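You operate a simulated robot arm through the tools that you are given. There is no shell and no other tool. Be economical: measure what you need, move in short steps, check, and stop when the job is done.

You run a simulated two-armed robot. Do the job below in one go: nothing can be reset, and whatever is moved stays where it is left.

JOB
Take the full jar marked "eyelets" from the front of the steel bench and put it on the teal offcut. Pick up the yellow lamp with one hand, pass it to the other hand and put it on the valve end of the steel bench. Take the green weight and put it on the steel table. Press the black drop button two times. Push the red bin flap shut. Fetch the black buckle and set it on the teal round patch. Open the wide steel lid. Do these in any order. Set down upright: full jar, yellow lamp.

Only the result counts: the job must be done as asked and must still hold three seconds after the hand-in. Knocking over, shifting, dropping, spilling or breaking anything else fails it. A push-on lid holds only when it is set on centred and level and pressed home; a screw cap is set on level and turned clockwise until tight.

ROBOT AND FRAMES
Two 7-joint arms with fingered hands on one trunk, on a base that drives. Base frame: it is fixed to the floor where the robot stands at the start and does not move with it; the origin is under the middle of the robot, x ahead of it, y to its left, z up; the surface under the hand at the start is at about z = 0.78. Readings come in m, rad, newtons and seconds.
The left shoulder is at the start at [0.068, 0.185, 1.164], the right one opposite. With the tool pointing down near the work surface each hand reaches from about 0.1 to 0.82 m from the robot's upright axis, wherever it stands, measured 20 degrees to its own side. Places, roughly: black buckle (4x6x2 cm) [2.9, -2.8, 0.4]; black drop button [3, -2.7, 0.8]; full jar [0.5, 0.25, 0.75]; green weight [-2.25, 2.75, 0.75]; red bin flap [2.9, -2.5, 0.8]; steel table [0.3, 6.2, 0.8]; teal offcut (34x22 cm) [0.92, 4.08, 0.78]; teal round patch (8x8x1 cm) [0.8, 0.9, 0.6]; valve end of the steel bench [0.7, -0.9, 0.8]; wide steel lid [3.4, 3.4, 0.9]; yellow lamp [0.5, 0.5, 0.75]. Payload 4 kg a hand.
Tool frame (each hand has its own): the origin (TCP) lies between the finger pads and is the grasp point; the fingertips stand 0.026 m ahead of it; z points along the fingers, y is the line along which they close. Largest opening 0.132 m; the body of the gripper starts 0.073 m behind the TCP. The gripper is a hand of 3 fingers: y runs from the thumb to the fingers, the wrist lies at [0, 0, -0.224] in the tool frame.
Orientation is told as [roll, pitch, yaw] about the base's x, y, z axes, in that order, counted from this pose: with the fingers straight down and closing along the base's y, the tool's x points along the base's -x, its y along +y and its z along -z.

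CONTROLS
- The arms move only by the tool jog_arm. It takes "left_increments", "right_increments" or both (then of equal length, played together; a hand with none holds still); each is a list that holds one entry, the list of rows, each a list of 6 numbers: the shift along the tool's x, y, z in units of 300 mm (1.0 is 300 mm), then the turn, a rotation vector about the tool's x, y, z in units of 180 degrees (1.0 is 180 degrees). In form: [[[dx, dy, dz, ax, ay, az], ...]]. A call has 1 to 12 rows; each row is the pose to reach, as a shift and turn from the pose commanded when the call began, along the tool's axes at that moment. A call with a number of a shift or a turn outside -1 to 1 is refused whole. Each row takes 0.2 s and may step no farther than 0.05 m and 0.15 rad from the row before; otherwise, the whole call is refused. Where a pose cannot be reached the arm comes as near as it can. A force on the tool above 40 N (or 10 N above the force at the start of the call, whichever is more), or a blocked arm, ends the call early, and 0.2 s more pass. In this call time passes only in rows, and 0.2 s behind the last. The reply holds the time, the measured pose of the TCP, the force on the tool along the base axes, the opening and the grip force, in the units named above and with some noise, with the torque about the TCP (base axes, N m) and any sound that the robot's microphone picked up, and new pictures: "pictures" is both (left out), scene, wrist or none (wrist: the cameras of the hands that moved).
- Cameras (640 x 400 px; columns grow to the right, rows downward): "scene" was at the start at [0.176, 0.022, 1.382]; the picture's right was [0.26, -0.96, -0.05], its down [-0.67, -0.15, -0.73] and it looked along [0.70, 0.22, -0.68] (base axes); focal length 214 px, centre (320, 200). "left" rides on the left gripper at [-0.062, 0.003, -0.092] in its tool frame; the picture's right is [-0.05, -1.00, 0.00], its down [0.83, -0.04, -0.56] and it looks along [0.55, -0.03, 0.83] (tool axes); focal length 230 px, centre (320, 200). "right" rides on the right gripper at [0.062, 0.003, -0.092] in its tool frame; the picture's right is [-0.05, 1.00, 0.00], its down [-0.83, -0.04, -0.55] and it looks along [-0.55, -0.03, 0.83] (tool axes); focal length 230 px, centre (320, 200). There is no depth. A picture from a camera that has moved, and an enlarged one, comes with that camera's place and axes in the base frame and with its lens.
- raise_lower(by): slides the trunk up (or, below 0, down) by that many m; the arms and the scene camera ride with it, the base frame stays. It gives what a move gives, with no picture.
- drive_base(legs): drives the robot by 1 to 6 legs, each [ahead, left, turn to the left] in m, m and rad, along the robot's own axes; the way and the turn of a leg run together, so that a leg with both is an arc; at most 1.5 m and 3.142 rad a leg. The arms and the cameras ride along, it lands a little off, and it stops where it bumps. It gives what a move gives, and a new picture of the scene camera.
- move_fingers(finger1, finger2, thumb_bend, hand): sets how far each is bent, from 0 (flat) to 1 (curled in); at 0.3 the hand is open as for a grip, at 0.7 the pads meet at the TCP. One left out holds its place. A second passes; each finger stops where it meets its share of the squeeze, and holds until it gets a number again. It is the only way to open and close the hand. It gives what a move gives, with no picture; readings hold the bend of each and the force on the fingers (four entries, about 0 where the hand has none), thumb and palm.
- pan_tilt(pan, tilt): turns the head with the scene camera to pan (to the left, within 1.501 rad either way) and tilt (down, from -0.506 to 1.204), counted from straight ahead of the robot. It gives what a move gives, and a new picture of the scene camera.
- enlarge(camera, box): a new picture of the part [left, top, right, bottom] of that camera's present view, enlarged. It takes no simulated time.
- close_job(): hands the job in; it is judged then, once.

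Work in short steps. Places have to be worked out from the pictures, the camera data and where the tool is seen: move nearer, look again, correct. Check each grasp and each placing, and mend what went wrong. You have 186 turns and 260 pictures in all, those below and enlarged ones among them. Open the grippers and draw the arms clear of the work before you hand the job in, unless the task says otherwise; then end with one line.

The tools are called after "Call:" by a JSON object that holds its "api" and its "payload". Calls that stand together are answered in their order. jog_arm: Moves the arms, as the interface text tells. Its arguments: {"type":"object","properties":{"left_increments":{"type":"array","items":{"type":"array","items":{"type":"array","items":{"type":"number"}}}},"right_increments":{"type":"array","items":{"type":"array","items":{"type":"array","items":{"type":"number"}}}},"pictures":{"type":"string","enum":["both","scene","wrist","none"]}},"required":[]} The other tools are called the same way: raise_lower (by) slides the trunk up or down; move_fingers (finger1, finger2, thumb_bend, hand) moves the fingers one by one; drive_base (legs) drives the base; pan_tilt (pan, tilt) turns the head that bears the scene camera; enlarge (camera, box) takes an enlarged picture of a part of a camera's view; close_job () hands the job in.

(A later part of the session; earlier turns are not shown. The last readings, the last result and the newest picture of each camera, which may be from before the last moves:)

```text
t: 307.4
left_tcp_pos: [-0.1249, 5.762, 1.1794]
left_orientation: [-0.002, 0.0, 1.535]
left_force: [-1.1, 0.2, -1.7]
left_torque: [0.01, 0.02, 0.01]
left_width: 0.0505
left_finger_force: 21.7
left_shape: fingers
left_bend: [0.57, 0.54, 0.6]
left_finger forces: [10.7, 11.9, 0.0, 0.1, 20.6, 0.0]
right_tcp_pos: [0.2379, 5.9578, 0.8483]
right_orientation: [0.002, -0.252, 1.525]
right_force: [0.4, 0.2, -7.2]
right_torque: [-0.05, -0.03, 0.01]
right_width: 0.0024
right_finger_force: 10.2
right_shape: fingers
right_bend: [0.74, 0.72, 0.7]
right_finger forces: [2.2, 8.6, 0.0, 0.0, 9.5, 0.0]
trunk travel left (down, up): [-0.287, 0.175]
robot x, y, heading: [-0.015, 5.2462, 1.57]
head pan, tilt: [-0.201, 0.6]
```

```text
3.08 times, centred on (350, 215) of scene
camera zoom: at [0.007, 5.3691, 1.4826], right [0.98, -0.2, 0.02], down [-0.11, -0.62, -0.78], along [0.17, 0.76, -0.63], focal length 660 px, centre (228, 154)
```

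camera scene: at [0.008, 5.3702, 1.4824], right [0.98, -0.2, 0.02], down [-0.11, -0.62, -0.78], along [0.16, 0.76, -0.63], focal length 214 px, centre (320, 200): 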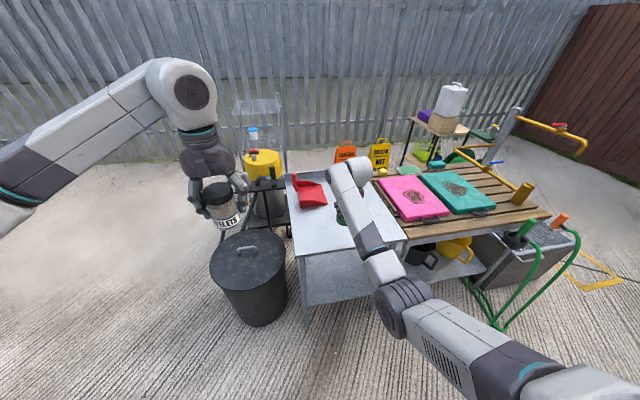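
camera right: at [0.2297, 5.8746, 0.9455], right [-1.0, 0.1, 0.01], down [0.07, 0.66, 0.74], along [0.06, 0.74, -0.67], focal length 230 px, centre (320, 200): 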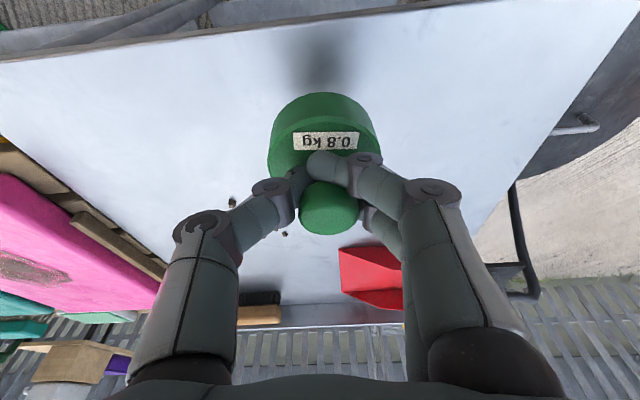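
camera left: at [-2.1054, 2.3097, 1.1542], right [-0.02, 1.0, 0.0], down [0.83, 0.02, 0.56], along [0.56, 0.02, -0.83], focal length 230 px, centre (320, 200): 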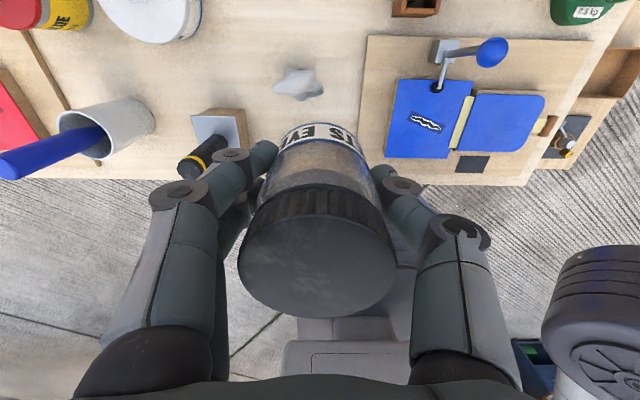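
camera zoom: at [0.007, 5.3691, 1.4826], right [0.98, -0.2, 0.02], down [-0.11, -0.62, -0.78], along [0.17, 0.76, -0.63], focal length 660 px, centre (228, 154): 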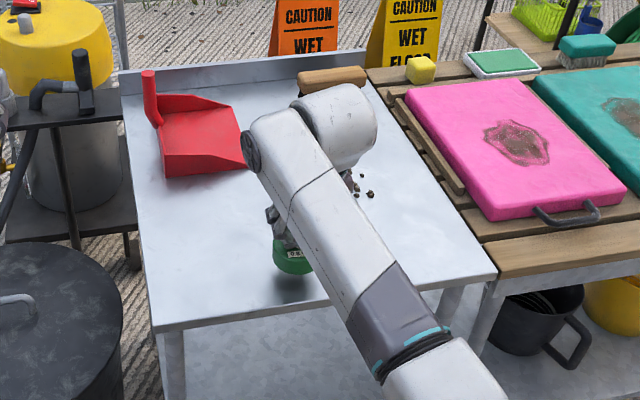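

Very close now (shadow just under it). A few more small steps.

Call:
{"api": "jog_arm", "payload": {"right_increments": [[[0.005, 0, 0.02, 0, 0, 0], [0.01, 0, 0.04, 0, 0, 0]]], "pictures": "none"}}

Call:
{"api": "jog_arm", "payload": {"right_increments": [[[0.004, 0, 0.016, 0, 0, 0]]], "pictures": "none"}}

Call:
{"api": "jog_arm", "payload": {"right_increments": [[[0.004, 0, 0.014, 0, 0, 0]]], "pictures": "none"}}

```text
t: 308.0
left_tcp_pos: [-0.1261, 5.7624, 1.1819]
left_orientation: [-0.001, 0.0, 1.536]
left_force: [-0.1, 0.2, -1.7]
left_torque: [0.02, 0.01, -0.01]
left_width: 0.0504
left_finger_force: 21.4
left_shape: fingers
left_bend: [0.57, 0.54, 0.6]
left_finger forces: [10.6, 11.8, 0.0, 0.1, 20.7, 0.1]
right_tcp_pos: [0.2368, 5.9565, 0.8366]
right_orientation: [0.0, -0.252, 1.523]
right_force: [-1.0, -0.1, -7.9]
right_torque: [-0.06, -0.03, 0.04]
right_width: 0.0023
right_finger_force: 10.2
right_shape: fingers
right_bend: [0.74, 0.72, 0.7]
right_finger forces: [2.3, 8.6, 0.1, 0.0, 9.3, 0.0]
trunk travel left (down, up): [-0.287, 0.175]
robot x, y, heading: [-0.017, 5.245, 1.571]
head pan, tilt: [-0.201, 0.6]
```

```text
t: 308.4
left_tcp_pos: [-0.1253, 5.7641, 1.1815]
left_orientation: [-0.002, 0.0, 1.536]
left_force: [0.3, 0.4, -1.8]
left_torque: [0.01, 0.0, 0.0]
left_width: 0.0503
left_finger_force: 21.2
left_shape: fingers
left_bend: [0.57, 0.54, 0.6]
left_finger forces: [10.7, 11.8, 0.0, 0.1, 20.7, 0.0]
right_tcp_pos: [0.2379, 5.9562, 0.8314]
right_orientation: [0.001, -0.252, 1.524]
right_force: [-0.8, 0.1, -8.7]
right_torque: [-0.06, -0.01, -0.01]
right_width: 0.0025
right_finger_force: 10.2
right_shape: fingers
right_bend: [0.74, 0.72, 0.7]
right_finger forces: [2.3, 8.6, 0.0, 0.0, 9.3, 0.0]
trunk travel left (down, up): [-0.287, 0.175]
robot x, y, heading: [-0.0118, 5.2485, 1.568]
head pan, tilt: [-0.201, 0.6]
```

```text
t: 308.8
left_tcp_pos: [-0.1256, 5.7627, 1.1824]
left_orientation: [-0.001, 0.0, 1.536]
left_force: [1.0, 0.0, -2.8]
left_torque: [0.0, -0.01, 0.01]
left_width: 0.0505
left_finger_force: 21.5
left_shape: fingers
left_bend: [0.57, 0.54, 0.6]
left_finger forces: [10.7, 11.8, 0.0, 0.0, 20.7, 0.1]
right_tcp_pos: [0.237, 5.9576, 0.8284]
right_orientation: [0.002, -0.25, 1.527]
right_force: [-1.2, -0.5, -8.4]
right_torque: [-0.04, -0.02, 0.06]
right_width: 0.0023
right_finger_force: 9.3
right_shape: fingers
right_bend: [0.74, 0.72, 0.7]
right_finger forces: [2.2, 8.6, 0.0, 0.0, 9.3, 0.1]
trunk travel left (down, up): [-0.287, 0.175]
robot x, y, heading: [-0.0113, 5.2483, 1.568]
head pan, tilt: [-0.201, 0.6]
```

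Call:
{"api": "enlarge", "payload": {"camera": "scene", "box": [320, 200, 380, 240]}}

```text
10.00 times, centred on (350, 220) of scene
camera zoom: at [0.007, 5.3691, 1.4826], right [0.98, -0.2, 0.02], down [-0.11, -0.62, -0.78], along [0.17, 0.76, -0.63], focal length 2145 px, centre (20, 0)
```

zoom: 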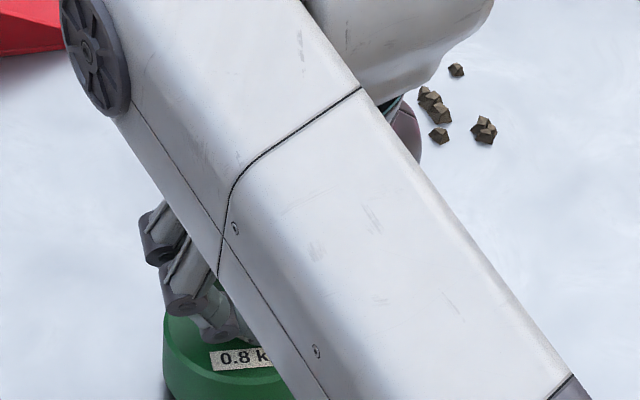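

Continue a few more millimetres.

Call:
{"api": "jog_arm", "payload": {"right_increments": [[[0.004, 0, 0.016, 0, 0, 0]]], "pictures": "none"}}

Call:
{"api": "jog_arm", "payload": {"right_increments": [[[0.003, 0, 0.012, 0, 0, 0]]], "pictures": "none"}}

Call:
{"api": "enlarge", "payload": {"camera": "scene", "box": [310, 200, 390, 260]}}

```text
t: 309.2
left_tcp_pos: [-0.1245, 5.7627, 1.1816]
left_orientation: [-0.002, -0.001, 1.538]
left_force: [0.0, 0.0, -2.1]
left_torque: [0.04, -0.01, 0.01]
left_width: 0.0504
left_finger_force: 21.3
left_shape: fingers
left_bend: [0.57, 0.54, 0.6]
left_finger forces: [10.7, 11.7, 0.0, 0.1, 20.7, 0.0]
right_tcp_pos: [0.2366, 5.9583, 0.8226]
right_orientation: [0.0, -0.251, 1.526]
right_force: [0.3, 0.2, -8.7]
right_torque: [-0.04, 0.01, 0.01]
right_width: 0.002
right_finger_force: 10.5
right_shape: fingers
right_bend: [0.74, 0.72, 0.7]
right_finger forces: [2.2, 8.6, 0.0, 0.0, 9.3, 0.1]
trunk travel left (down, up): [-0.287, 0.175]
robot x, y, heading: [-0.0103, 5.2473, 1.566]
head pan, tilt: [-0.201, 0.6]
```

```text
t: 309.6
left_tcp_pos: [-0.1236, 5.7622, 1.1821]
left_orientation: [-0.004, 0.001, 1.536]
left_force: [0.0, -0.3, -2.7]
left_torque: [0.03, -0.01, 0.02]
left_width: 0.0504
left_finger_force: 21.7
left_shape: fingers
left_bend: [0.57, 0.54, 0.6]
left_finger forces: [10.7, 11.8, 0.0, 0.0, 20.8, 0.0]
right_tcp_pos: [0.2382, 5.958, 0.8191]
right_orientation: [-0.001, -0.254, 1.527]
right_force: [0.3, -0.8, -4.0]
right_torque: [0.03, 0.03, 0.0]
right_width: 0.002
right_finger_force: 9.3
right_shape: fingers
right_bend: [0.74, 0.72, 0.7]
right_finger forces: [2.4, 6.6, 0.1, 0.0, 9.9, 0.0]
trunk travel left (down, up): [-0.287, 0.175]
robot x, y, heading: [-0.0153, 5.2447, 1.565]
head pan, tilt: [-0.201, 0.6]
```

```text
6.67 times, centred on (350, 230) of scene
camera zoom: at [0.0068, 5.3681, 1.4828], right [0.98, -0.2, 0.02], down [-0.11, -0.62, -0.78], along [0.17, 0.76, -0.63], focal length 1430 px, centre (120, 0)
```

zoom: 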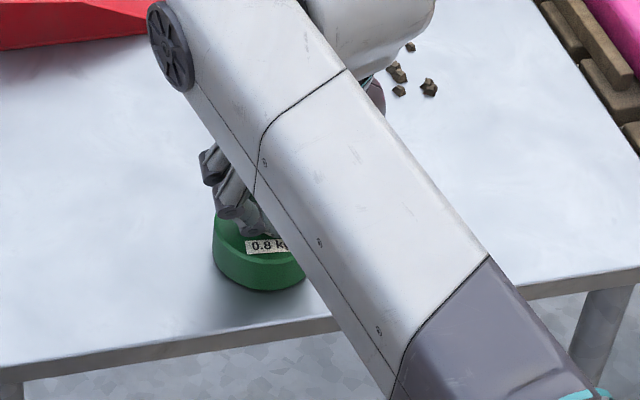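

Contact (load halved). Two millimetres more, then open and lift away.

Call:
{"api": "jog_arm", "payload": {"right_increments": [[[0.002, 0, 0.008, 0, 0, 0]]], "pictures": "none"}}

Call:
{"api": "move_fingers", "payload": {"hand": "right", "finger1": 0.48, "finger2": 0.48, "thumb_bend": 0.48}}

Call:
{"api": "jog_arm", "payload": {"right_increments": [[[-0.02, 0, -0.08, 0, 0, 0], [-0.05, 0, -0.2, 0, 0, 0], [-0.09, 0, -0.34, 0, 0, 0], [-0.13, 0, -0.49, 0, 0, 0], [-0.165, 0, -0.64, 0, 0, 0]]], "pictures": "both"}}

```text
t: 310.0
left_tcp_pos: [-0.1246, 5.7621, 1.1813]
left_orientation: [-0.002, -0.001, 1.537]
left_force: [-0.2, -0.1, -2.3]
left_torque: [0.03, 0.03, -0.01]
left_width: 0.0503
left_finger_force: 21.9
left_shape: fingers
left_bend: [0.57, 0.54, 0.6]
left_finger forces: [10.6, 11.9, 0.1, 0.0, 20.7, 0.1]
right_tcp_pos: [0.2381, 5.9578, 0.8178]
right_orientation: [0.0, -0.255, 1.525]
right_force: [2.1, 0.3, 1.0]
right_torque: [0.07, -0.02, 0.01]
right_width: 0.0019
right_finger_force: 8.6
right_shape: fingers
right_bend: [0.75, 0.72, 0.71]
right_finger forces: [1.4, 6.6, 0.1, 0.0, 9.3, 0.1]
trunk travel left (down, up): [-0.287, 0.175]
robot x, y, heading: [-0.0129, 5.2426, 1.566]
head pan, tilt: [-0.201, 0.6]
```

```text
t: 311.0
left_tcp_pos: [-0.1264, 5.7609, 1.183]
left_orientation: [-0.003, -0.003, 1.537]
left_force: [0.5, 0.7, -1.6]
left_torque: [0.0, 0.0, 0.05]
left_width: 0.0502
left_finger_force: 21.2
left_shape: fingers
left_bend: [0.57, 0.54, 0.6]
left_finger forces: [10.6, 11.8, 0.0, 0.0, 20.9, 0.0]
right_tcp_pos: [0.2361, 5.9571, 0.8193]
right_orientation: [0.002, -0.26, 1.527]
right_force: [2.2, 5.0, 25.6]
right_torque: [0.04, 0.56, -0.1]
right_width: 0.055
right_finger_force: 12.8
right_shape: fingers
right_bend: [0.71, 0.48, 0.48]
right_finger forces: [25.6, 0.0, 0.0, 0.0, 0.1, 0.0]
trunk travel left (down, up): [-0.287, 0.175]
robot x, y, heading: [-0.0148, 5.2465, 1.569]
head pan, tilt: [-0.201, 0.6]
```

```text
t: 312.2
left_tcp_pos: [-0.1263, 5.7609, 1.1822]
left_orientation: [-0.003, -0.002, 1.536]
left_force: [-0.3, 0.0, -2.4]
left_torque: [-0.02, 0.03, -0.01]
left_width: 0.05
left_finger_force: 21.3
left_shape: fingers
left_bend: [0.57, 0.54, 0.6]
left_finger forces: [10.6, 11.8, 0.1, 0.0, 20.6, 0.0]
right_tcp_pos: [0.2376, 5.9543, 1.0154]
right_orientation: [0.003, -0.252, 1.525]
right_force: [0.4, -0.4, 0.2]
right_torque: [-0.03, 0.04, -0.04]
right_width: 0.0739
right_finger_force: 0.1
right_shape: fingers
right_bend: [0.48, 0.48, 0.48]
right_finger forces: [0.0, 0.1, 0.0, 0.0, 0.0, 0.1]
trunk travel left (down, up): [-0.287, 0.175]
robot x, y, heading: [-0.015, 5.2479, 1.568]
head pan, tilt: [-0.201, 0.6]
camera scene: at [0.0062, 5.3669, 1.4829], right [0.98, -0.2, 0.02], down [-0.11, -0.62, -0.78], along [0.17, 0.76, -0.63], focal length 214 px, centre (320, 200)
camera right: at [0.23, 5.8726, 1.0891], right [-1.0, 0.09, 0.01], down [0.07, 0.66, 0.74], along [0.06, 0.74, -0.67], focal length 230 px, centre (320, 200)
```

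scene: 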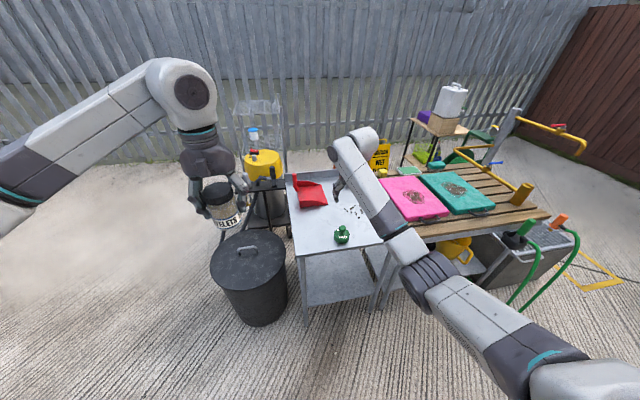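
right: 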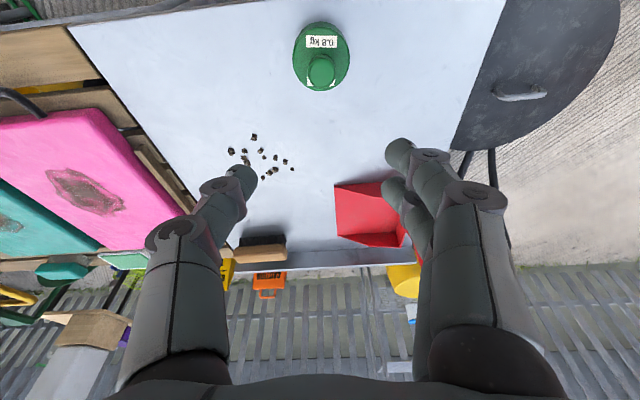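

Weight stands on the steel table. Now to the east side of the long table for the jar: back up, turn, drive round the north end.

Call:
{"api": "drive_base", "payload": {"legs": [[-0.22, 0, 0], [0, 0, -1.568], [1.4, 0, 0], [0.4, 0, 0]]}}

Call:
{"api": "pan_tilt", "payload": {"pan": -1.3, "tilt": 0.5}}

```text
t: 326.4
left_tcp_pos: [2.306, 5.1312, 1.1817]
left_orientation: [-0.002, -0.002, -0.033]
left_force: [0.8, 0.0, -1.8]
left_torque: [0.01, -0.01, 0.01]
left_width: 0.0502
left_finger_force: 21.6
left_shape: fingers
left_bend: [0.57, 0.54, 0.6]
left_finger forces: [10.8, 11.8, 0.0, 0.0, 21.0, 0.0]
right_tcp_pos: [2.501, 4.7683, 1.0141]
right_orientation: [-0.002, -0.252, -0.042]
right_force: [-0.1, 0.7, 0.7]
right_torque: [0.04, -0.02, 0.01]
right_width: 0.0738
right_finger_force: 0.0
right_shape: fingers
right_bend: [0.48, 0.48, 0.48]
right_finger forces: [0.0, 0.1, 0.1, 0.1, 0.1, 0.0]
trunk travel left (down, up): [-0.287, 0.175]
robot x, y, heading: [1.7938, 5.017, -0.003]
head pan, tilt: [-0.201, 0.6]
camera scene: at [1.9157, 4.9996, 1.4829], right [-0.2, -0.98, 0.02], down [-0.62, 0.11, -0.78], along [0.76, -0.16, -0.63], focal length 214 px, centre (320, 200)
```

scene: 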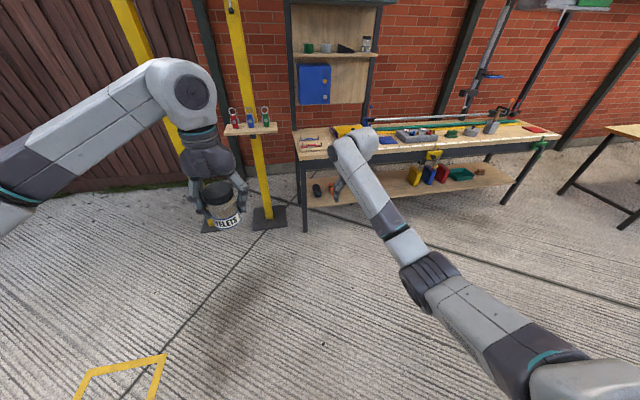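

```text
t: 327.7
left_tcp_pos: [2.3066, 5.1309, 1.1816]
left_orientation: [-0.002, 0.0, -0.033]
left_force: [-0.6, -0.4, -2.3]
left_torque: [0.01, -0.01, 0.04]
left_width: 0.0502
left_finger_force: 21.8
left_shape: fingers
left_bend: [0.57, 0.54, 0.6]
left_finger forces: [10.8, 11.7, 0.0, 0.1, 21.0, 0.0]
right_tcp_pos: [2.5002, 4.7683, 1.0136]
right_orientation: [0.001, -0.251, -0.044]
right_force: [-0.6, 0.2, -0.4]
right_torque: [0.01, -0.03, -0.01]
right_width: 0.0737
right_finger_force: 0.1
right_shape: fingers
right_bend: [0.48, 0.48, 0.48]
right_finger forces: [0.1, 0.0, 0.0, 0.0, 0.0, 0.1]
trunk travel left (down, up): [-0.287, 0.175]
robot x, y, heading: [1.789, 5.0208, 0.001]
head pan, tilt: [-1.3, 0.499]
camera scene: at [1.8552, 4.9295, 1.4968], right [-0.96, -0.27, 0.08], down [-0.2, 0.46, -0.86], along [0.2, -0.85, -0.5], focal length 214 px, centre (320, 200)
```

scene: 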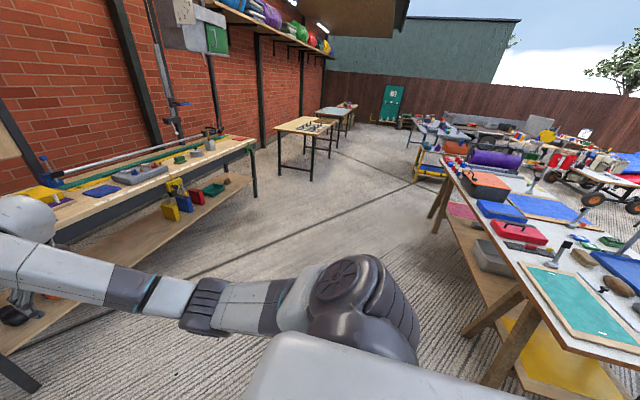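

The teal offcut is at the table's near corner. Turn to face -x and slide to it.

Call:
{"api": "drive_base", "payload": {"legs": [[0, 0, -3.135], [0, 0.9, 0]]}}

Call:
{"api": "pan_tilt", "payload": {"pan": 0.0, "tilt": 0.75}}

```text
t: 339.7
left_tcp_pos: [1.3235, 3.9866, 1.1811]
left_orientation: [-0.004, -0.001, -3.137]
left_force: [-0.3, -0.8, -2.7]
left_torque: [0.01, -0.01, -0.01]
left_width: 0.0502
left_finger_force: 21.0
left_shape: fingers
left_bend: [0.57, 0.54, 0.6]
left_finger forces: [10.8, 11.7, 0.0, 0.0, 20.9, 0.0]
right_tcp_pos: [1.1143, 4.3418, 1.0152]
right_orientation: [0.0, -0.254, 3.135]
right_force: [0.0, 0.0, -0.5]
right_torque: [-0.01, 0.02, 0.02]
right_width: 0.074
right_finger_force: 0.1
right_shape: fingers
right_bend: [0.48, 0.48, 0.48]
right_finger forces: [0.0, 0.0, 0.0, 0.0, 0.0, 0.0]
trunk travel left (down, up): [-0.287, 0.175]
robot x, y, heading: [1.8308, 4.1178, -3.097]
head pan, tilt: [-1.3, 0.499]
camera scene: at [1.7709, 4.2024, 1.4968], right [0.95, 0.31, 0.08], down [0.22, -0.45, -0.86], along [-0.23, 0.84, -0.5], focal length 214 px, centre (320, 200)
```

scene: 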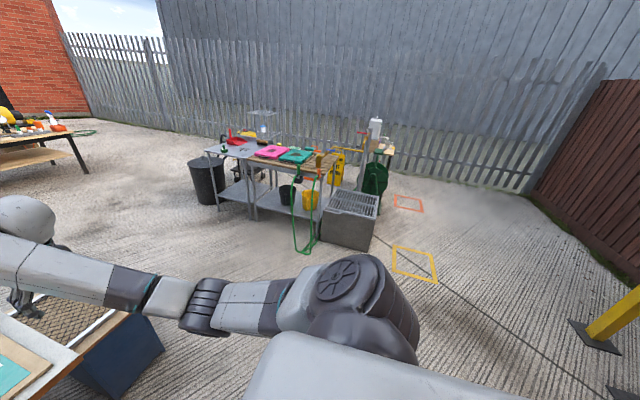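

```text
t: 341.1
left_tcp_pos: [1.3232, 3.987, 1.1822]
left_orientation: [-0.002, 0.002, -3.135]
left_force: [-0.5, 0.8, -2.2]
left_torque: [0.0, 0.01, 0.04]
left_width: 0.0502
left_finger_force: 21.4
left_shape: fingers
left_bend: [0.57, 0.54, 0.6]
left_finger forces: [10.8, 11.7, 0.0, 0.0, 20.8, 0.0]
right_tcp_pos: [1.1155, 4.3408, 1.0143]
right_orientation: [0.0, -0.254, 3.136]
right_force: [0.2, 0.2, -0.2]
right_torque: [-0.01, 0.0, 0.01]
right_width: 0.074
right_finger_force: 0.0
right_shape: fingers
right_bend: [0.48, 0.48, 0.48]
right_finger forces: [0.0, 0.0, 0.0, 0.1, 0.0, 0.0]
trunk travel left (down, up): [-0.287, 0.175]
robot x, y, heading: [1.8297, 4.1201, -3.098]
head pan, tilt: [0.0, 0.75]
camera scene: at [1.7178, 4.1126, 1.4702], right [-0.04, 1.0, 0.0], down [0.74, 0.03, -0.67], along [-0.67, -0.03, -0.74], focal length 214 px, centre (320, 200)
```

scene: 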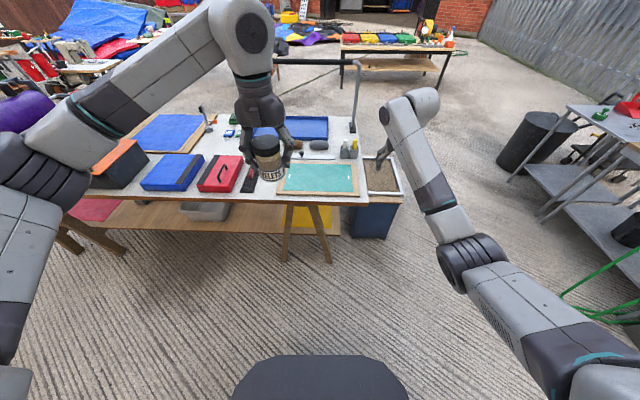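

Drive in so that the jar is over the offcut.

Call:
{"api": "drive_base", "payload": {"legs": [[0.38, -0.1, -0.04]]}}

Call:
{"api": "enlarge", "payload": {"camera": "left", "box": [0, 0, 640, 400]}}

```text
t: 343.6
left_tcp_pos: [0.9388, 4.0955, 1.1822]
left_orientation: [-0.004, -0.002, 3.11]
left_force: [-0.1, -0.6, -2.3]
left_torque: [0.0, -0.02, 0.02]
left_width: 0.05
left_finger_force: 22.1
left_shape: fingers
left_bend: [0.57, 0.54, 0.6]
left_finger forces: [10.8, 11.8, 0.0, 0.0, 20.9, 0.1]
right_tcp_pos: [0.7434, 4.4588, 1.0159]
right_orientation: [-0.001, -0.252, 3.1]
right_force: [-0.9, -0.1, 0.1]
right_torque: [-0.01, 0.02, -0.02]
right_width: 0.0737
right_finger_force: 0.1
right_shape: fingers
right_bend: [0.48, 0.48, 0.48]
right_finger forces: [0.0, 0.1, 0.0, 0.1, 0.0, 0.0]
trunk travel left (down, up): [-0.287, 0.175]
robot x, y, heading: [1.4517, 4.2096, -3.137]
head pan, tilt: [0.0, 0.75]
camera scene: at [1.338, 4.2082, 1.4703], right [0.0, 1.0, 0.0], down [0.74, 0.0, -0.67], along [-0.67, 0.0, -0.74], focal length 214 px, centre (320, 200)
```

scene: 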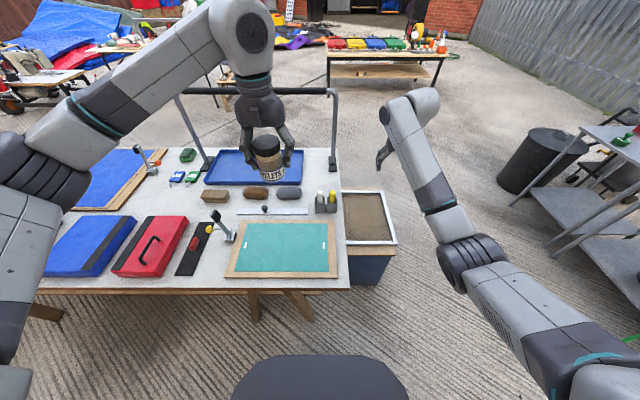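

```text
1.00 times, centred on (320, 200) of left (not enlarged: the box is as wide or as high as the picture)
camera zoom: at [0.8785, 4.0941, 1.2748], right [-0.02, 1.0, 0.0], down [0.83, 0.02, 0.55], along [0.55, 0.01, -0.83], focal length 230 px, centre (320, 200)
```

zoom: 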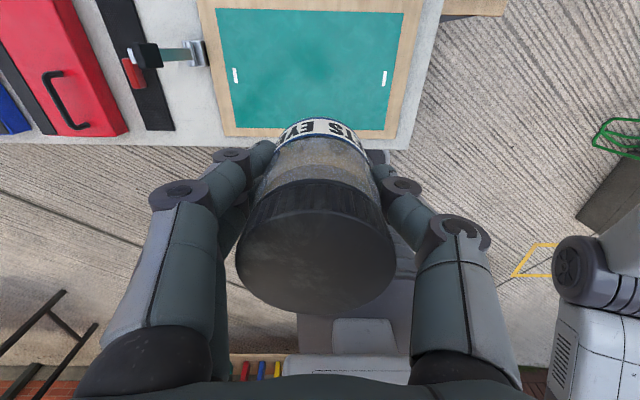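

Offcut centre is (0.92,4.08). Lowering the jar to ~4 cm above it.

Call:
{"api": "jog_arm", "payload": {"left_increments": [[[-0.02, 0.018, 0.14, 0, 0, 0], [-0.04, 0.036, 0.28, 0, 0, 0], [-0.062, 0.054, 0.42, 0, 0, 0], [-0.062, 0.054, 0.57, 0, 0, 0], [-0.062, 0.054, 0.72, 0, 0, 0], [-0.062, 0.054, 0.86, 0, 0, 0], [-0.062, 0.054, 0.98, 0, 0, 0]]], "pictures": "both"}}

Call:
{"api": "enlarge", "payload": {"camera": "scene", "box": [200, 180, 380, 300]}}

```text
t: 345.2
left_tcp_pos: [0.918, 4.0832, 0.8862]
left_orientation: [-0.005, 0.001, 3.11]
left_force: [-0.3, -0.9, -2.1]
left_torque: [0.03, -0.03, 0.0]
left_width: 0.0502
left_finger_force: 22.4
left_shape: fingers
left_bend: [0.57, 0.54, 0.6]
left_finger forces: [10.9, 11.6, 0.1, 0.1, 20.9, 0.0]
right_tcp_pos: [0.7434, 4.4591, 1.0139]
right_orientation: [0.001, -0.252, 3.102]
right_force: [0.1, 0.6, 0.2]
right_torque: [0.01, -0.02, -0.02]
right_width: 0.0739
right_finger_force: 0.0
right_shape: fingers
right_bend: [0.48, 0.48, 0.48]
right_finger forces: [0.1, 0.0, 0.1, 0.0, 0.1, 0.0]
trunk travel left (down, up): [-0.287, 0.175]
robot x, y, heading: [1.4492, 4.2108, -3.136]
head pan, tilt: [0.0, 0.75]
camera scene: at [1.3372, 4.2081, 1.4702], right [0.0, 1.0, 0.0], down [0.74, 0.0, -0.67], along [-0.67, 0.0, -0.74], focal length 214 px, centre (320, 200)
camera left: at [0.8578, 4.0803, 0.9796], right [-0.02, 1.0, 0.0], down [0.83, 0.02, 0.56], along [0.55, 0.01, -0.83], focal length 230 px, centre (320, 200)
```

scene: 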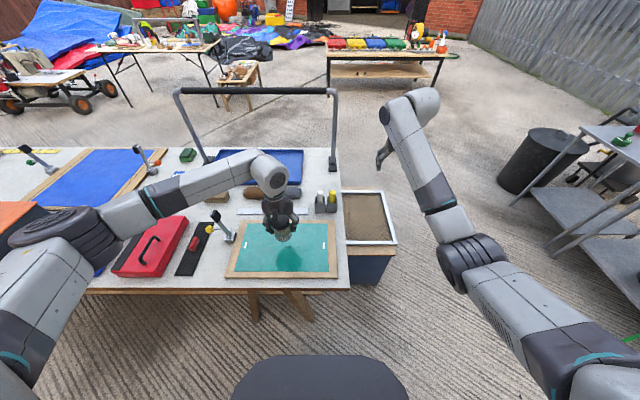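
left: 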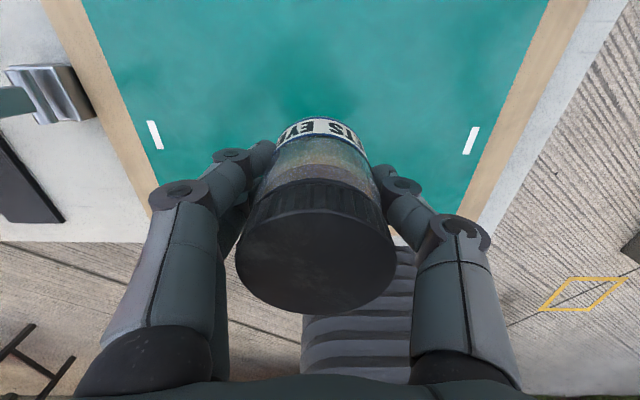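

```text
3.33 times, centred on (290, 240) of scene
camera zoom: at [1.3372, 4.2081, 1.4702], right [0.0, 1.0, 0.0], down [0.74, 0.0, -0.67], along [-0.67, 0.0, -0.74], focal length 715 px, centre (420, 67)
```

zoom: 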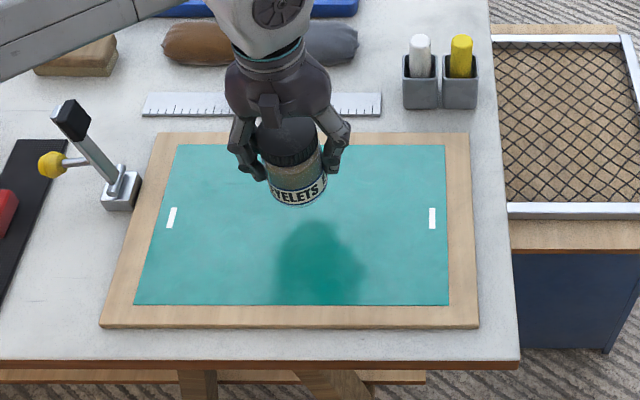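

Well centred on the offcut. Lower to contact in small steps.

Call:
{"api": "jog_arm", "payload": {"left_increments": [[[0, 0, 0.06, 0, 0, 0], [0, 0, 0.11, 0, 0, 0]]], "pictures": "none"}}

Call:
{"api": "jog_arm", "payload": {"left_increments": [[[0, 0, 0.015, 0, 0, 0]]], "pictures": "none"}}

Call:
{"api": "enlarge", "payload": {"camera": "scene", "box": [220, 200, 350, 280]}}

```text
t: 345.8
left_tcp_pos: [0.9201, 4.0815, 0.8546]
left_orientation: [-0.003, -0.002, 3.109]
left_force: [0.3, 0.3, -2.5]
left_torque: [0.02, 0.02, 0.0]
left_width: 0.0502
left_finger_force: 21.6
left_shape: fingers
left_bend: [0.57, 0.54, 0.6]
left_finger forces: [10.8, 11.6, 0.0, 0.0, 20.9, 0.0]
right_tcp_pos: [0.7429, 4.4585, 1.0147]
right_orientation: [0.0, -0.254, 3.1]
right_force: [0.0, 0.4, 0.2]
right_torque: [0.03, 0.01, -0.02]
right_width: 0.0741
right_finger_force: 0.1
right_shape: fingers
right_bend: [0.48, 0.48, 0.48]
right_finger forces: [0.1, 0.0, 0.1, 0.0, 0.1, 0.1]
trunk travel left (down, up): [-0.287, 0.175]
robot x, y, heading: [1.4527, 4.2106, -3.136]
head pan, tilt: [0.0, 0.75]
```

```text
t: 346.2
left_tcp_pos: [0.9196, 4.0842, 0.8503]
left_orientation: [-0.003, 0.0, 3.111]
left_force: [-0.6, -0.3, -1.5]
left_torque: [0.03, 0.01, 0.01]
left_width: 0.0499
left_finger_force: 22.2
left_shape: fingers
left_bend: [0.57, 0.54, 0.6]
left_finger forces: [10.8, 11.6, 0.0, 0.0, 21.0, 0.1]
right_tcp_pos: [0.7425, 4.4593, 1.0146]
right_orientation: [0.001, -0.252, 3.1]
right_force: [0.0, 0.0, 0.9]
right_torque: [-0.01, 0.03, 0.0]
right_width: 0.0735
right_finger_force: 0.1
right_shape: fingers
right_bend: [0.48, 0.48, 0.48]
right_finger forces: [0.1, 0.0, 0.0, 0.1, 0.1, 0.1]
trunk travel left (down, up): [-0.287, 0.175]
robot x, y, heading: [1.4472, 4.2073, -3.142]
head pan, tilt: [0.0, 0.75]
```

```text
4.92 times, centred on (285, 240) of scene
camera zoom: at [1.3372, 4.2082, 1.4702], right [0.0, 1.0, 0.0], down [0.74, 0.0, -0.67], along [-0.67, 0.0, -0.74], focal length 1056 px, centre (492, 3)
```

zoom: 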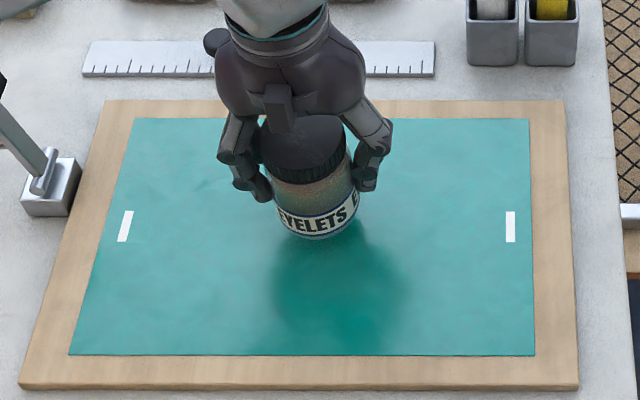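

Still a gap; continue down stepwise.

Call:
{"api": "jog_arm", "payload": {"left_increments": [[[0, 0, 0.015, 0, 0, 0], [0, 0, 0.03, 0, 0, 0]]], "pictures": "none"}}

Call:
{"api": "jog_arm", "payload": {"left_increments": [[[0, 0, 0.013, 0, 0, 0]]], "pictures": "none"}}

Call:
{"api": "enlarge", "payload": {"camera": "scene", "box": [220, 200, 350, 280]}}

```text
t: 346.8
left_tcp_pos: [0.918, 4.0819, 0.8396]
left_orientation: [-0.004, 0.0, 3.109]
left_force: [-0.9, 0.7, -2.7]
left_torque: [0.01, 0.04, 0.01]
left_width: 0.0498
left_finger_force: 21.8
left_shape: fingers
left_bend: [0.57, 0.54, 0.6]
left_finger forces: [10.8, 11.6, 0.0, 0.0, 20.9, 0.1]
right_tcp_pos: [0.7436, 4.4588, 1.0143]
right_orientation: [-0.002, -0.252, 3.1]
right_force: [-0.5, 0.6, -0.3]
right_torque: [-0.01, -0.01, -0.02]
right_width: 0.0741
right_finger_force: 0.0
right_shape: fingers
right_bend: [0.48, 0.48, 0.48]
right_finger forces: [0.0, 0.0, 0.0, 0.0, 0.0, 0.0]
trunk travel left (down, up): [-0.287, 0.175]
robot x, y, heading: [1.4519, 4.2144, -3.138]
head pan, tilt: [0.0, 0.75]
```

```text
t: 347.2
left_tcp_pos: [0.9197, 4.0822, 0.8361]
left_orientation: [-0.004, 0.0, 3.11]
left_force: [0.0, -0.6, -2.0]
left_torque: [0.03, 0.05, -0.02]
left_width: 0.0501
left_finger_force: 21.9
left_shape: fingers
left_bend: [0.57, 0.54, 0.6]
left_finger forces: [10.8, 11.7, 0.0, 0.0, 20.9, 0.0]
right_tcp_pos: [0.7425, 4.4578, 1.0143]
right_orientation: [0.0, -0.252, 3.1]
right_force: [-0.6, -0.4, -0.1]
right_torque: [0.0, -0.01, -0.01]
right_width: 0.0739
right_finger_force: 0.1
right_shape: fingers
right_bend: [0.48, 0.48, 0.48]
right_finger forces: [0.1, 0.0, 0.0, 0.1, 0.0, 0.0]
trunk travel left (down, up): [-0.287, 0.175]
robot x, y, heading: [1.4528, 4.2101, -3.137]
head pan, tilt: [0.0, 0.75]
```

```text
4.92 times, centred on (285, 240) of scene
camera zoom: at [1.3373, 4.2083, 1.4702], right [0.0, 1.0, 0.0], down [0.74, 0.0, -0.67], along [-0.67, 0.0, -0.74], focal length 1056 px, centre (492, 3)
```

zoom: 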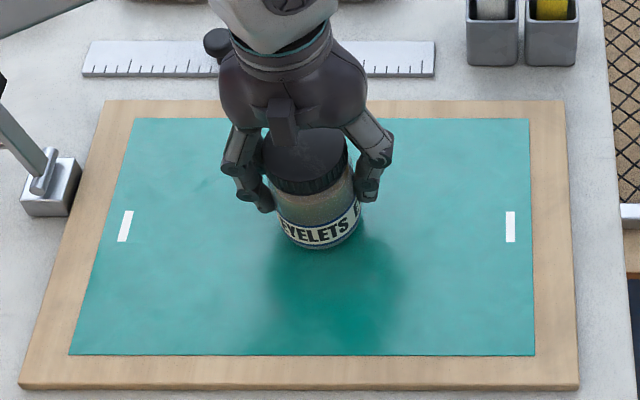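

Call:
{"api": "jog_arm", "payload": {"left_increments": [[[0, 0, 0.015, 0, 0, 0]]], "pictures": "none"}}

Call:
{"api": "jog_arm", "payload": {"left_increments": [[[0, 0, 0.013, 0, 0, 0]]], "pictures": "none"}}

Call:
{"api": "jog_arm", "payload": {"left_increments": [[[0, 0, 0.01, 0, 0, 0]]], "pictures": "none"}}

Call:
{"api": "enlarge", "payload": {"camera": "scene", "box": [220, 200, 350, 280]}}

```text
t: 347.6
left_tcp_pos: [0.9189, 4.0823, 0.831]
left_orientation: [-0.002, 0.0, 3.11]
left_force: [-0.9, 1.0, -2.0]
left_torque: [0.03, 0.0, 0.02]
left_width: 0.05
left_finger_force: 21.4
left_shape: fingers
left_bend: [0.57, 0.54, 0.6]
left_finger forces: [10.8, 11.6, 0.0, 0.0, 20.9, 0.0]
right_tcp_pos: [0.7432, 4.4589, 1.0144]
right_orientation: [0.001, -0.253, 3.099]
right_force: [-0.1, -0.7, 0.0]
right_torque: [0.0, -0.02, -0.04]
right_width: 0.0739
right_finger_force: 0.0
right_shape: fingers
right_bend: [0.48, 0.48, 0.48]
right_finger forces: [0.0, 0.1, 0.0, 0.0, 0.0, 0.0]
trunk travel left (down, up): [-0.287, 0.175]
robot x, y, heading: [1.4531, 4.2134, -3.139]
head pan, tilt: [0.0, 0.75]
```

```text
t: 348.0
left_tcp_pos: [0.9195, 4.0818, 0.8289]
left_orientation: [-0.002, -0.002, 3.109]
left_force: [-0.4, -0.5, -0.7]
left_torque: [-0.09, -0.04, -0.03]
left_width: 0.0503
left_finger_force: 21.8
left_shape: fingers
left_bend: [0.57, 0.54, 0.6]
left_finger forces: [10.9, 11.6, 0.1, 0.1, 21.0, 0.0]
right_tcp_pos: [0.7437, 4.4584, 1.0138]
right_orientation: [-0.002, -0.253, 3.099]
right_force: [0.7, 0.3, -0.6]
right_torque: [0.01, -0.01, 0.0]
right_width: 0.0739
right_finger_force: 0.1
right_shape: fingers
right_bend: [0.48, 0.48, 0.48]
right_finger forces: [0.0, 0.0, 0.0, 0.1, 0.0, 0.0]
trunk travel left (down, up): [-0.287, 0.175]
robot x, y, heading: [1.4512, 4.2105, -3.134]
head pan, tilt: [0.0, 0.75]
```

```text
t: 348.4
left_tcp_pos: [0.9194, 4.0819, 0.8291]
left_orientation: [-0.003, -0.004, 3.109]
left_force: [-0.1, -0.4, 8.1]
left_torque: [-0.16, 0.0, -0.02]
left_width: 0.0503
left_finger_force: 23.0
left_shape: fingers
left_bend: [0.58, 0.54, 0.6]
left_finger forces: [11.6, 12.7, 0.0, 0.0, 21.6, 0.1]
right_tcp_pos: [0.7438, 4.4586, 1.016]
right_orientation: [0.001, -0.254, 3.101]
right_force: [-0.3, -0.5, -0.7]
right_torque: [0.03, 0.02, 0.01]
right_width: 0.0738
right_finger_force: 0.0
right_shape: fingers
right_bend: [0.48, 0.48, 0.48]
right_finger forces: [0.1, 0.1, 0.0, 0.0, 0.0, 0.0]
trunk travel left (down, up): [-0.287, 0.175]
robot x, y, heading: [1.457, 4.2142, -3.137]
head pan, tilt: [0.0, 0.75]
```

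```text
4.92 times, centred on (285, 240) of scene
camera zoom: at [1.339, 4.2085, 1.4705], right [0.0, 1.0, 0.0], down [0.74, 0.0, -0.67], along [-0.67, 0.0, -0.74], focal length 1056 px, centre (492, 3)
```

zoom: 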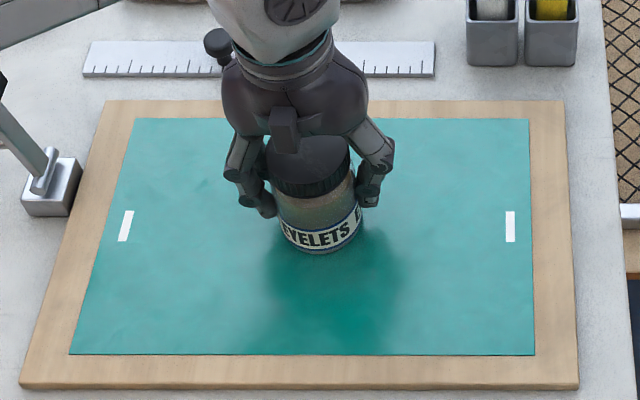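

Contact (8 N up), so the jar stands on the offcut. Open and lift straight away.

Call:
{"api": "move_fingers", "payload": {"hand": "left", "finger1": 0.43, "finger2": 0.43, "thumb_bend": 0.43}}

Call:
{"api": "jog_arm", "payload": {"left_increments": [[[0, 0, -0.06, 0, 0, 0], [0, 0, -0.2, 0, 0, 0], [0, 0, -0.35, 0, 0, 0], [0, 0, -0.5, 0, 0, 0], [0, 0, -0.65, 0, 0, 0], [0, 0, -0.8, 0, 0, 0]]], "pictures": "scene"}}

```text
t: 349.4
left_tcp_pos: [0.9187, 4.0822, 0.8257]
left_orientation: [-0.003, -0.001, 3.11]
left_force: [0.1, -0.4, -0.5]
left_torque: [-0.01, 0.0, -0.01]
left_width: 0.0906
left_finger_force: 0.0
left_shape: fingers
left_bend: [0.43, 0.43, 0.43]
left_finger forces: [0.0, 0.0, 0.0, 0.0, 0.0, 0.0]
right_tcp_pos: [0.7432, 4.4589, 1.0144]
right_orientation: [0.0, -0.252, 3.101]
right_force: [-0.2, 0.3, -0.3]
right_torque: [0.0, 0.02, -0.01]
right_width: 0.074
right_finger_force: 0.0
right_shape: fingers
right_bend: [0.48, 0.48, 0.48]
right_finger forces: [0.0, 0.0, 0.1, 0.0, 0.0, 0.0]
trunk travel left (down, up): [-0.287, 0.175]
robot x, y, heading: [1.4539, 4.2108, -3.137]
head pan, tilt: [0.0, 0.75]
```

```text
t: 350.8
left_tcp_pos: [0.9189, 4.0839, 1.0667]
left_orientation: [0.0, -0.003, 3.111]
left_force: [-0.5, -0.3, -0.1]
left_torque: [-0.02, -0.01, 0.0]
left_width: 0.091
left_finger_force: 0.1
left_shape: fingers
left_bend: [0.43, 0.43, 0.43]
left_finger forces: [0.0, 0.1, 0.1, 0.0, 0.0, 0.0]
right_tcp_pos: [0.7433, 4.4591, 1.0157]
right_orientation: [0.002, -0.252, 3.099]
right_force: [0.0, 0.5, -0.8]
right_torque: [0.0, 0.03, 0.02]
right_width: 0.0738
right_finger_force: 0.1
right_shape: fingers
right_bend: [0.48, 0.48, 0.48]
right_finger forces: [0.1, 0.0, 0.0, 0.0, 0.1, 0.1]
trunk travel left (down, up): [-0.287, 0.175]
robot x, y, heading: [1.4536, 4.2116, -3.136]
head pan, tilt: [0.0, 0.75]
camera scene: at [1.3382, 4.2089, 1.4703], right [0.0, 1.0, 0.0], down [0.74, 0.0, -0.67], along [-0.67, 0.0, -0.74], focal length 214 px, centre (320, 200)
```

scene: 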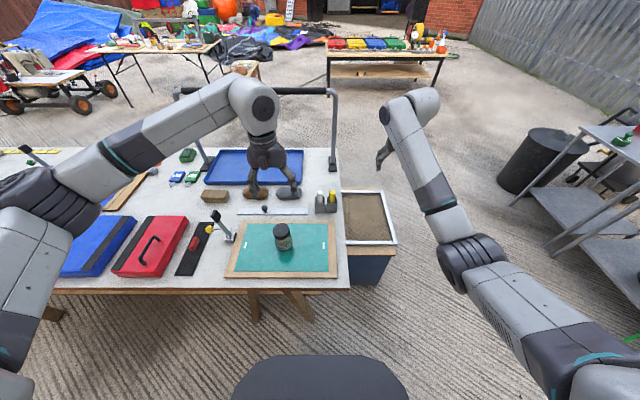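

Jar stands upright on the offcut. Last: the wide steel lid on the wall bench. Back off, turn to +x, slide to y≈3.4.

Call:
{"api": "drive_base", "payload": {"legs": [[-0.6, 0, 0], [0, 0, 3.137], [0, -0.7, 0]]}}

Call:
{"api": "pan_tilt", "payload": {"pan": 0.0, "tilt": 0.45}}

Call:
{"api": "enlarge", "payload": {"camera": "scene", "box": [180, 100, 460, 275]}}

```text
t: 364.9
left_tcp_pos: [2.5871, 3.6391, 1.0663]
left_orientation: [-0.004, -0.002, -0.04]
left_force: [0.3, 0.3, 0.0]
left_torque: [-0.02, -0.01, 0.03]
left_width: 0.091
left_finger_force: 0.0
left_shape: fingers
left_bend: [0.43, 0.43, 0.43]
left_finger forces: [0.0, 0.1, 0.1, 0.0, 0.0, 0.0]
right_tcp_pos: [2.7592, 3.2608, 1.0147]
right_orientation: [0.0, -0.252, -0.05]
right_force: [-0.3, -0.4, -0.4]
right_torque: [-0.02, 0.0, 0.02]
right_width: 0.0742
right_finger_force: 0.0
right_shape: fingers
right_bend: [0.48, 0.48, 0.48]
right_finger forces: [0.0, 0.0, 0.1, 0.0, 0.1, 0.1]
trunk travel left (down, up): [-0.287, 0.175]
robot x, y, heading: [2.0549, 3.5174, 0.001]
head pan, tilt: [0.0, 0.75]
camera scene: at [2.1711, 3.5141, 1.4702], right [-0.01, -1.0, 0.0], down [-0.74, 0.0, -0.67], along [0.67, 0.0, -0.74], focal length 214 px, centre (320, 200)
```

scene: 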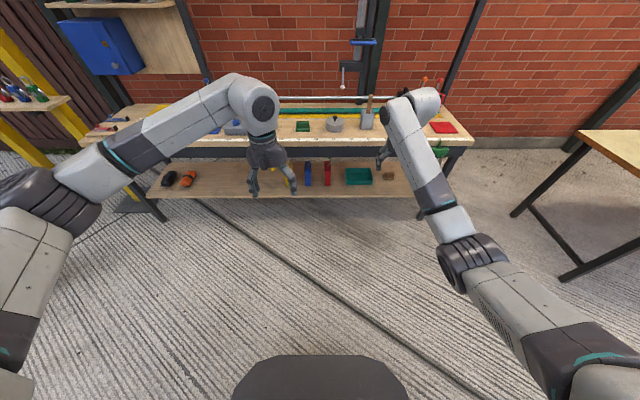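

```text
t: 365.7
left_tcp_pos: [2.5889, 3.6373, 1.0674]
left_orientation: [-0.004, -0.002, -0.041]
left_force: [-0.2, -0.6, 0.1]
left_torque: [0.02, 0.0, 0.0]
left_width: 0.0912
left_finger_force: 0.0
left_shape: fingers
left_bend: [0.43, 0.43, 0.43]
left_finger forces: [0.0, 0.0, 0.1, 0.1, 0.0, 0.0]
right_tcp_pos: [2.7596, 3.2622, 1.0138]
right_orientation: [0.001, -0.253, -0.051]
right_force: [-0.8, 0.2, 0.6]
right_torque: [0.01, 0.0, 0.01]
right_width: 0.074
right_finger_force: 0.1
right_shape: fingers
right_bend: [0.48, 0.48, 0.48]
right_finger forces: [0.0, 0.1, 0.0, 0.1, 0.0, 0.0]
trunk travel left (down, up): [-0.287, 0.175]
robot x, y, heading: [2.0497, 3.521, -0.006]
head pan, tilt: [0.0, 0.45]
camera scene: at [2.1822, 3.5141, 1.4958], right [-0.01, -1.0, 0.0], down [-0.51, 0.0, -0.86], along [0.86, -0.01, -0.51], focal length 214 px, centre (320, 200)
```

scene: 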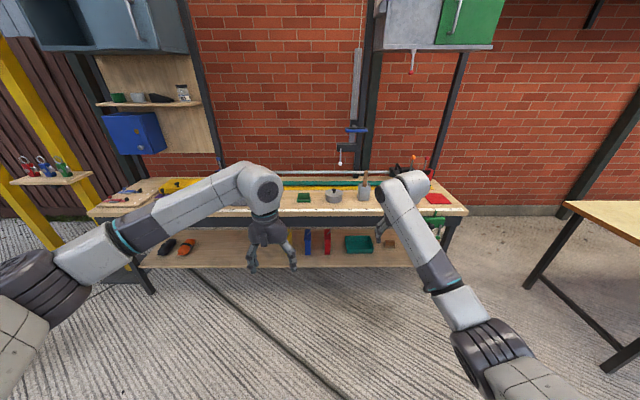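

```text
2.29 times, centred on (320, 188) of scene
camera zoom: at [2.1822, 3.5141, 1.4958], right [-0.01, -1.0, 0.0], down [-0.51, 0.0, -0.86], along [0.86, -0.01, -0.51], focal length 490 px, centre (320, 229)
```

zoom: 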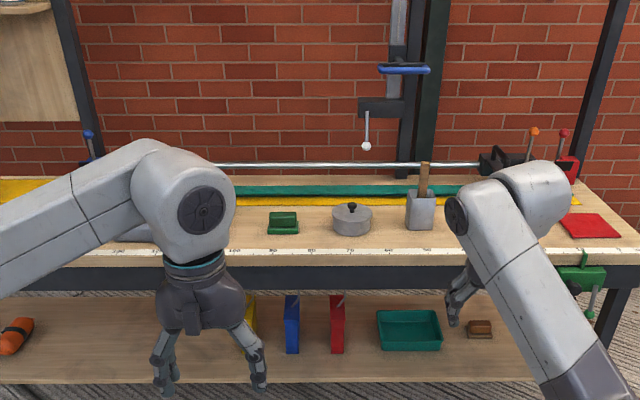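

A round steel pot with a knobbed lid stands at about (3.3,3.42). I raise the right hand (mallet handle ahead) and move closer to inspect.

Call:
{"api": "jog_arm", "payload": {"right_increments": [[[-0.04, 0, -0.14, 0, 0, 0], [-0.08, 0, -0.28, 0, 0, 0], [-0.11, 0, -0.42, 0, 0, 0], [-0.15, 0, -0.56, 0, 0, 0]]], "left_increments": [[[0.1, 0.05, -0.1, 0, 0, 0], [0.2, 0.1, -0.2, 0, 0, 0], [0.3, 0.15, -0.3, 0, 0, 0], [0.4, 0.2, -0.35, 0, 0, 0]]], "pictures": "none"}}

Call:
{"api": "drive_base", "payload": {"legs": [[0.42, 0, 0]]}}

Call:
{"api": "enlarge", "payload": {"camera": "scene", "box": [240, 150, 440, 275]}}

```text
t: 366.7
left_tcp_pos: [2.4684, 3.7054, 1.1712]
left_orientation: [-0.003, -0.001, -0.041]
left_force: [-0.4, 0.6, 0.9]
left_torque: [0.01, -0.04, -0.01]
left_width: 0.0908
left_finger_force: 0.0
left_shape: fingers
left_bend: [0.43, 0.43, 0.43]
left_finger forces: [0.0, 0.1, 0.0, 0.0, 0.0, 0.0]
right_tcp_pos: [2.7579, 3.262, 1.191]
right_orientation: [0.0, -0.255, -0.051]
right_force: [-1.1, -0.3, -0.2]
right_torque: [-0.02, 0.05, 0.0]
right_width: 0.0741
right_finger_force: 0.1
right_shape: fingers
right_bend: [0.48, 0.48, 0.48]
right_finger forces: [0.1, 0.0, 0.1, 0.0, 0.0, 0.1]
trunk travel left (down, up): [-0.287, 0.175]
robot x, y, heading: [2.05, 3.5135, -0.01]
head pan, tilt: [0.0, 0.45]
```

```text
t: 369.3
left_tcp_pos: [2.8841, 3.7013, 1.1706]
left_orientation: [-0.004, -0.002, -0.041]
left_force: [-0.1, -0.2, -1.0]
left_torque: [0.02, 0.03, 0.01]
left_width: 0.0909
left_finger_force: 0.1
left_shape: fingers
left_bend: [0.43, 0.43, 0.43]
left_finger forces: [0.0, 0.0, 0.0, 0.1, 0.0, 0.1]
right_tcp_pos: [3.1733, 3.2578, 1.1886]
right_orientation: [-0.002, -0.253, -0.05]
right_force: [0.0, -0.1, -0.3]
right_torque: [-0.01, -0.03, -0.01]
right_width: 0.0739
right_finger_force: 0.1
right_shape: fingers
right_bend: [0.48, 0.48, 0.48]
right_finger forces: [0.0, 0.0, 0.0, 0.1, 0.0, 0.0]
trunk travel left (down, up): [-0.287, 0.175]
robot x, y, heading: [2.4653, 3.5126, -0.002]
head pan, tilt: [0.0, 0.45]
camera scene: at [2.5951, 3.511, 1.496], right [-0.01, -1.0, 0.0], down [-0.51, 0.0, -0.86], along [0.86, -0.01, -0.51], focal length 214 px, centre (320, 200)
```

scene: 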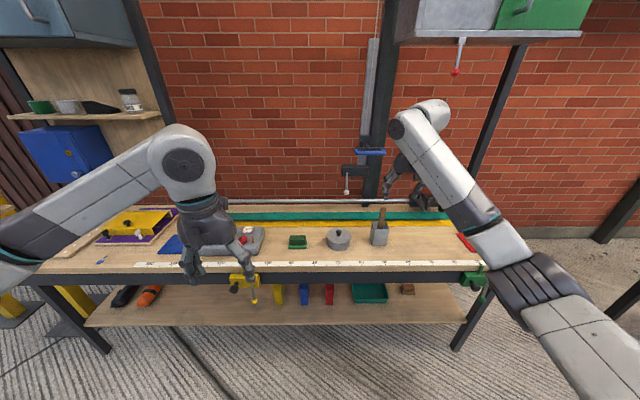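

```text
3.20 times, centred on (340, 212) of scene
camera zoom: at [2.5951, 3.511, 1.496], right [-0.01, -1.0, 0.0], down [-0.51, 0.0, -0.86], along [0.86, -0.01, -0.51], focal length 686 px, centre (256, 160)
```

zoom: 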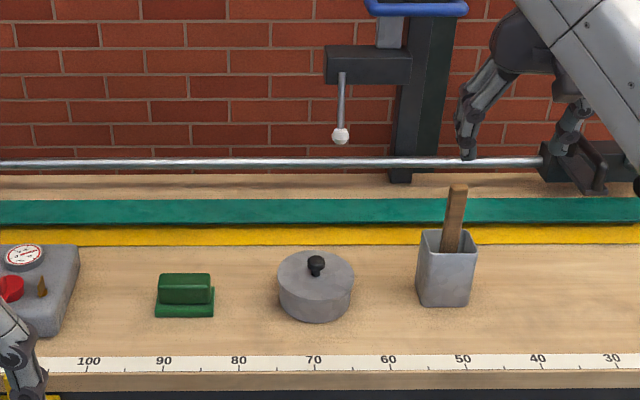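

The lid is on the round steel tin at (3.397,3.412,0.83). Closer look at it.

Call:
{"api": "enlarge", "payload": {"camera": "scene", "box": [310, 220, 370, 258]}}

```text
10.53 times, centred on (340, 239) of scene
camera zoom: at [2.5951, 3.511, 1.496], right [-0.01, -1.0, 0.0], down [-0.51, 0.0, -0.86], along [0.86, -0.01, -0.51], focal length 2258 px, centre (110, -210)
```

zoom: 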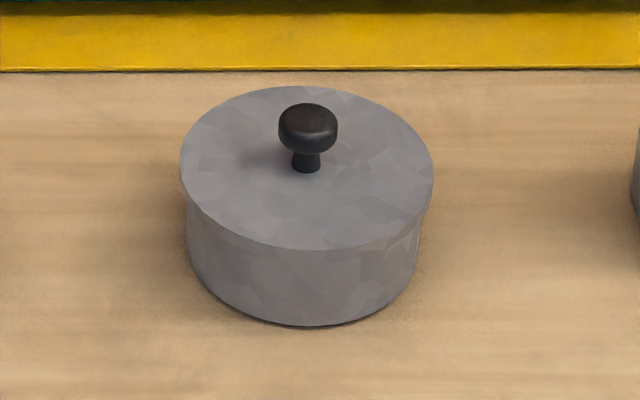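

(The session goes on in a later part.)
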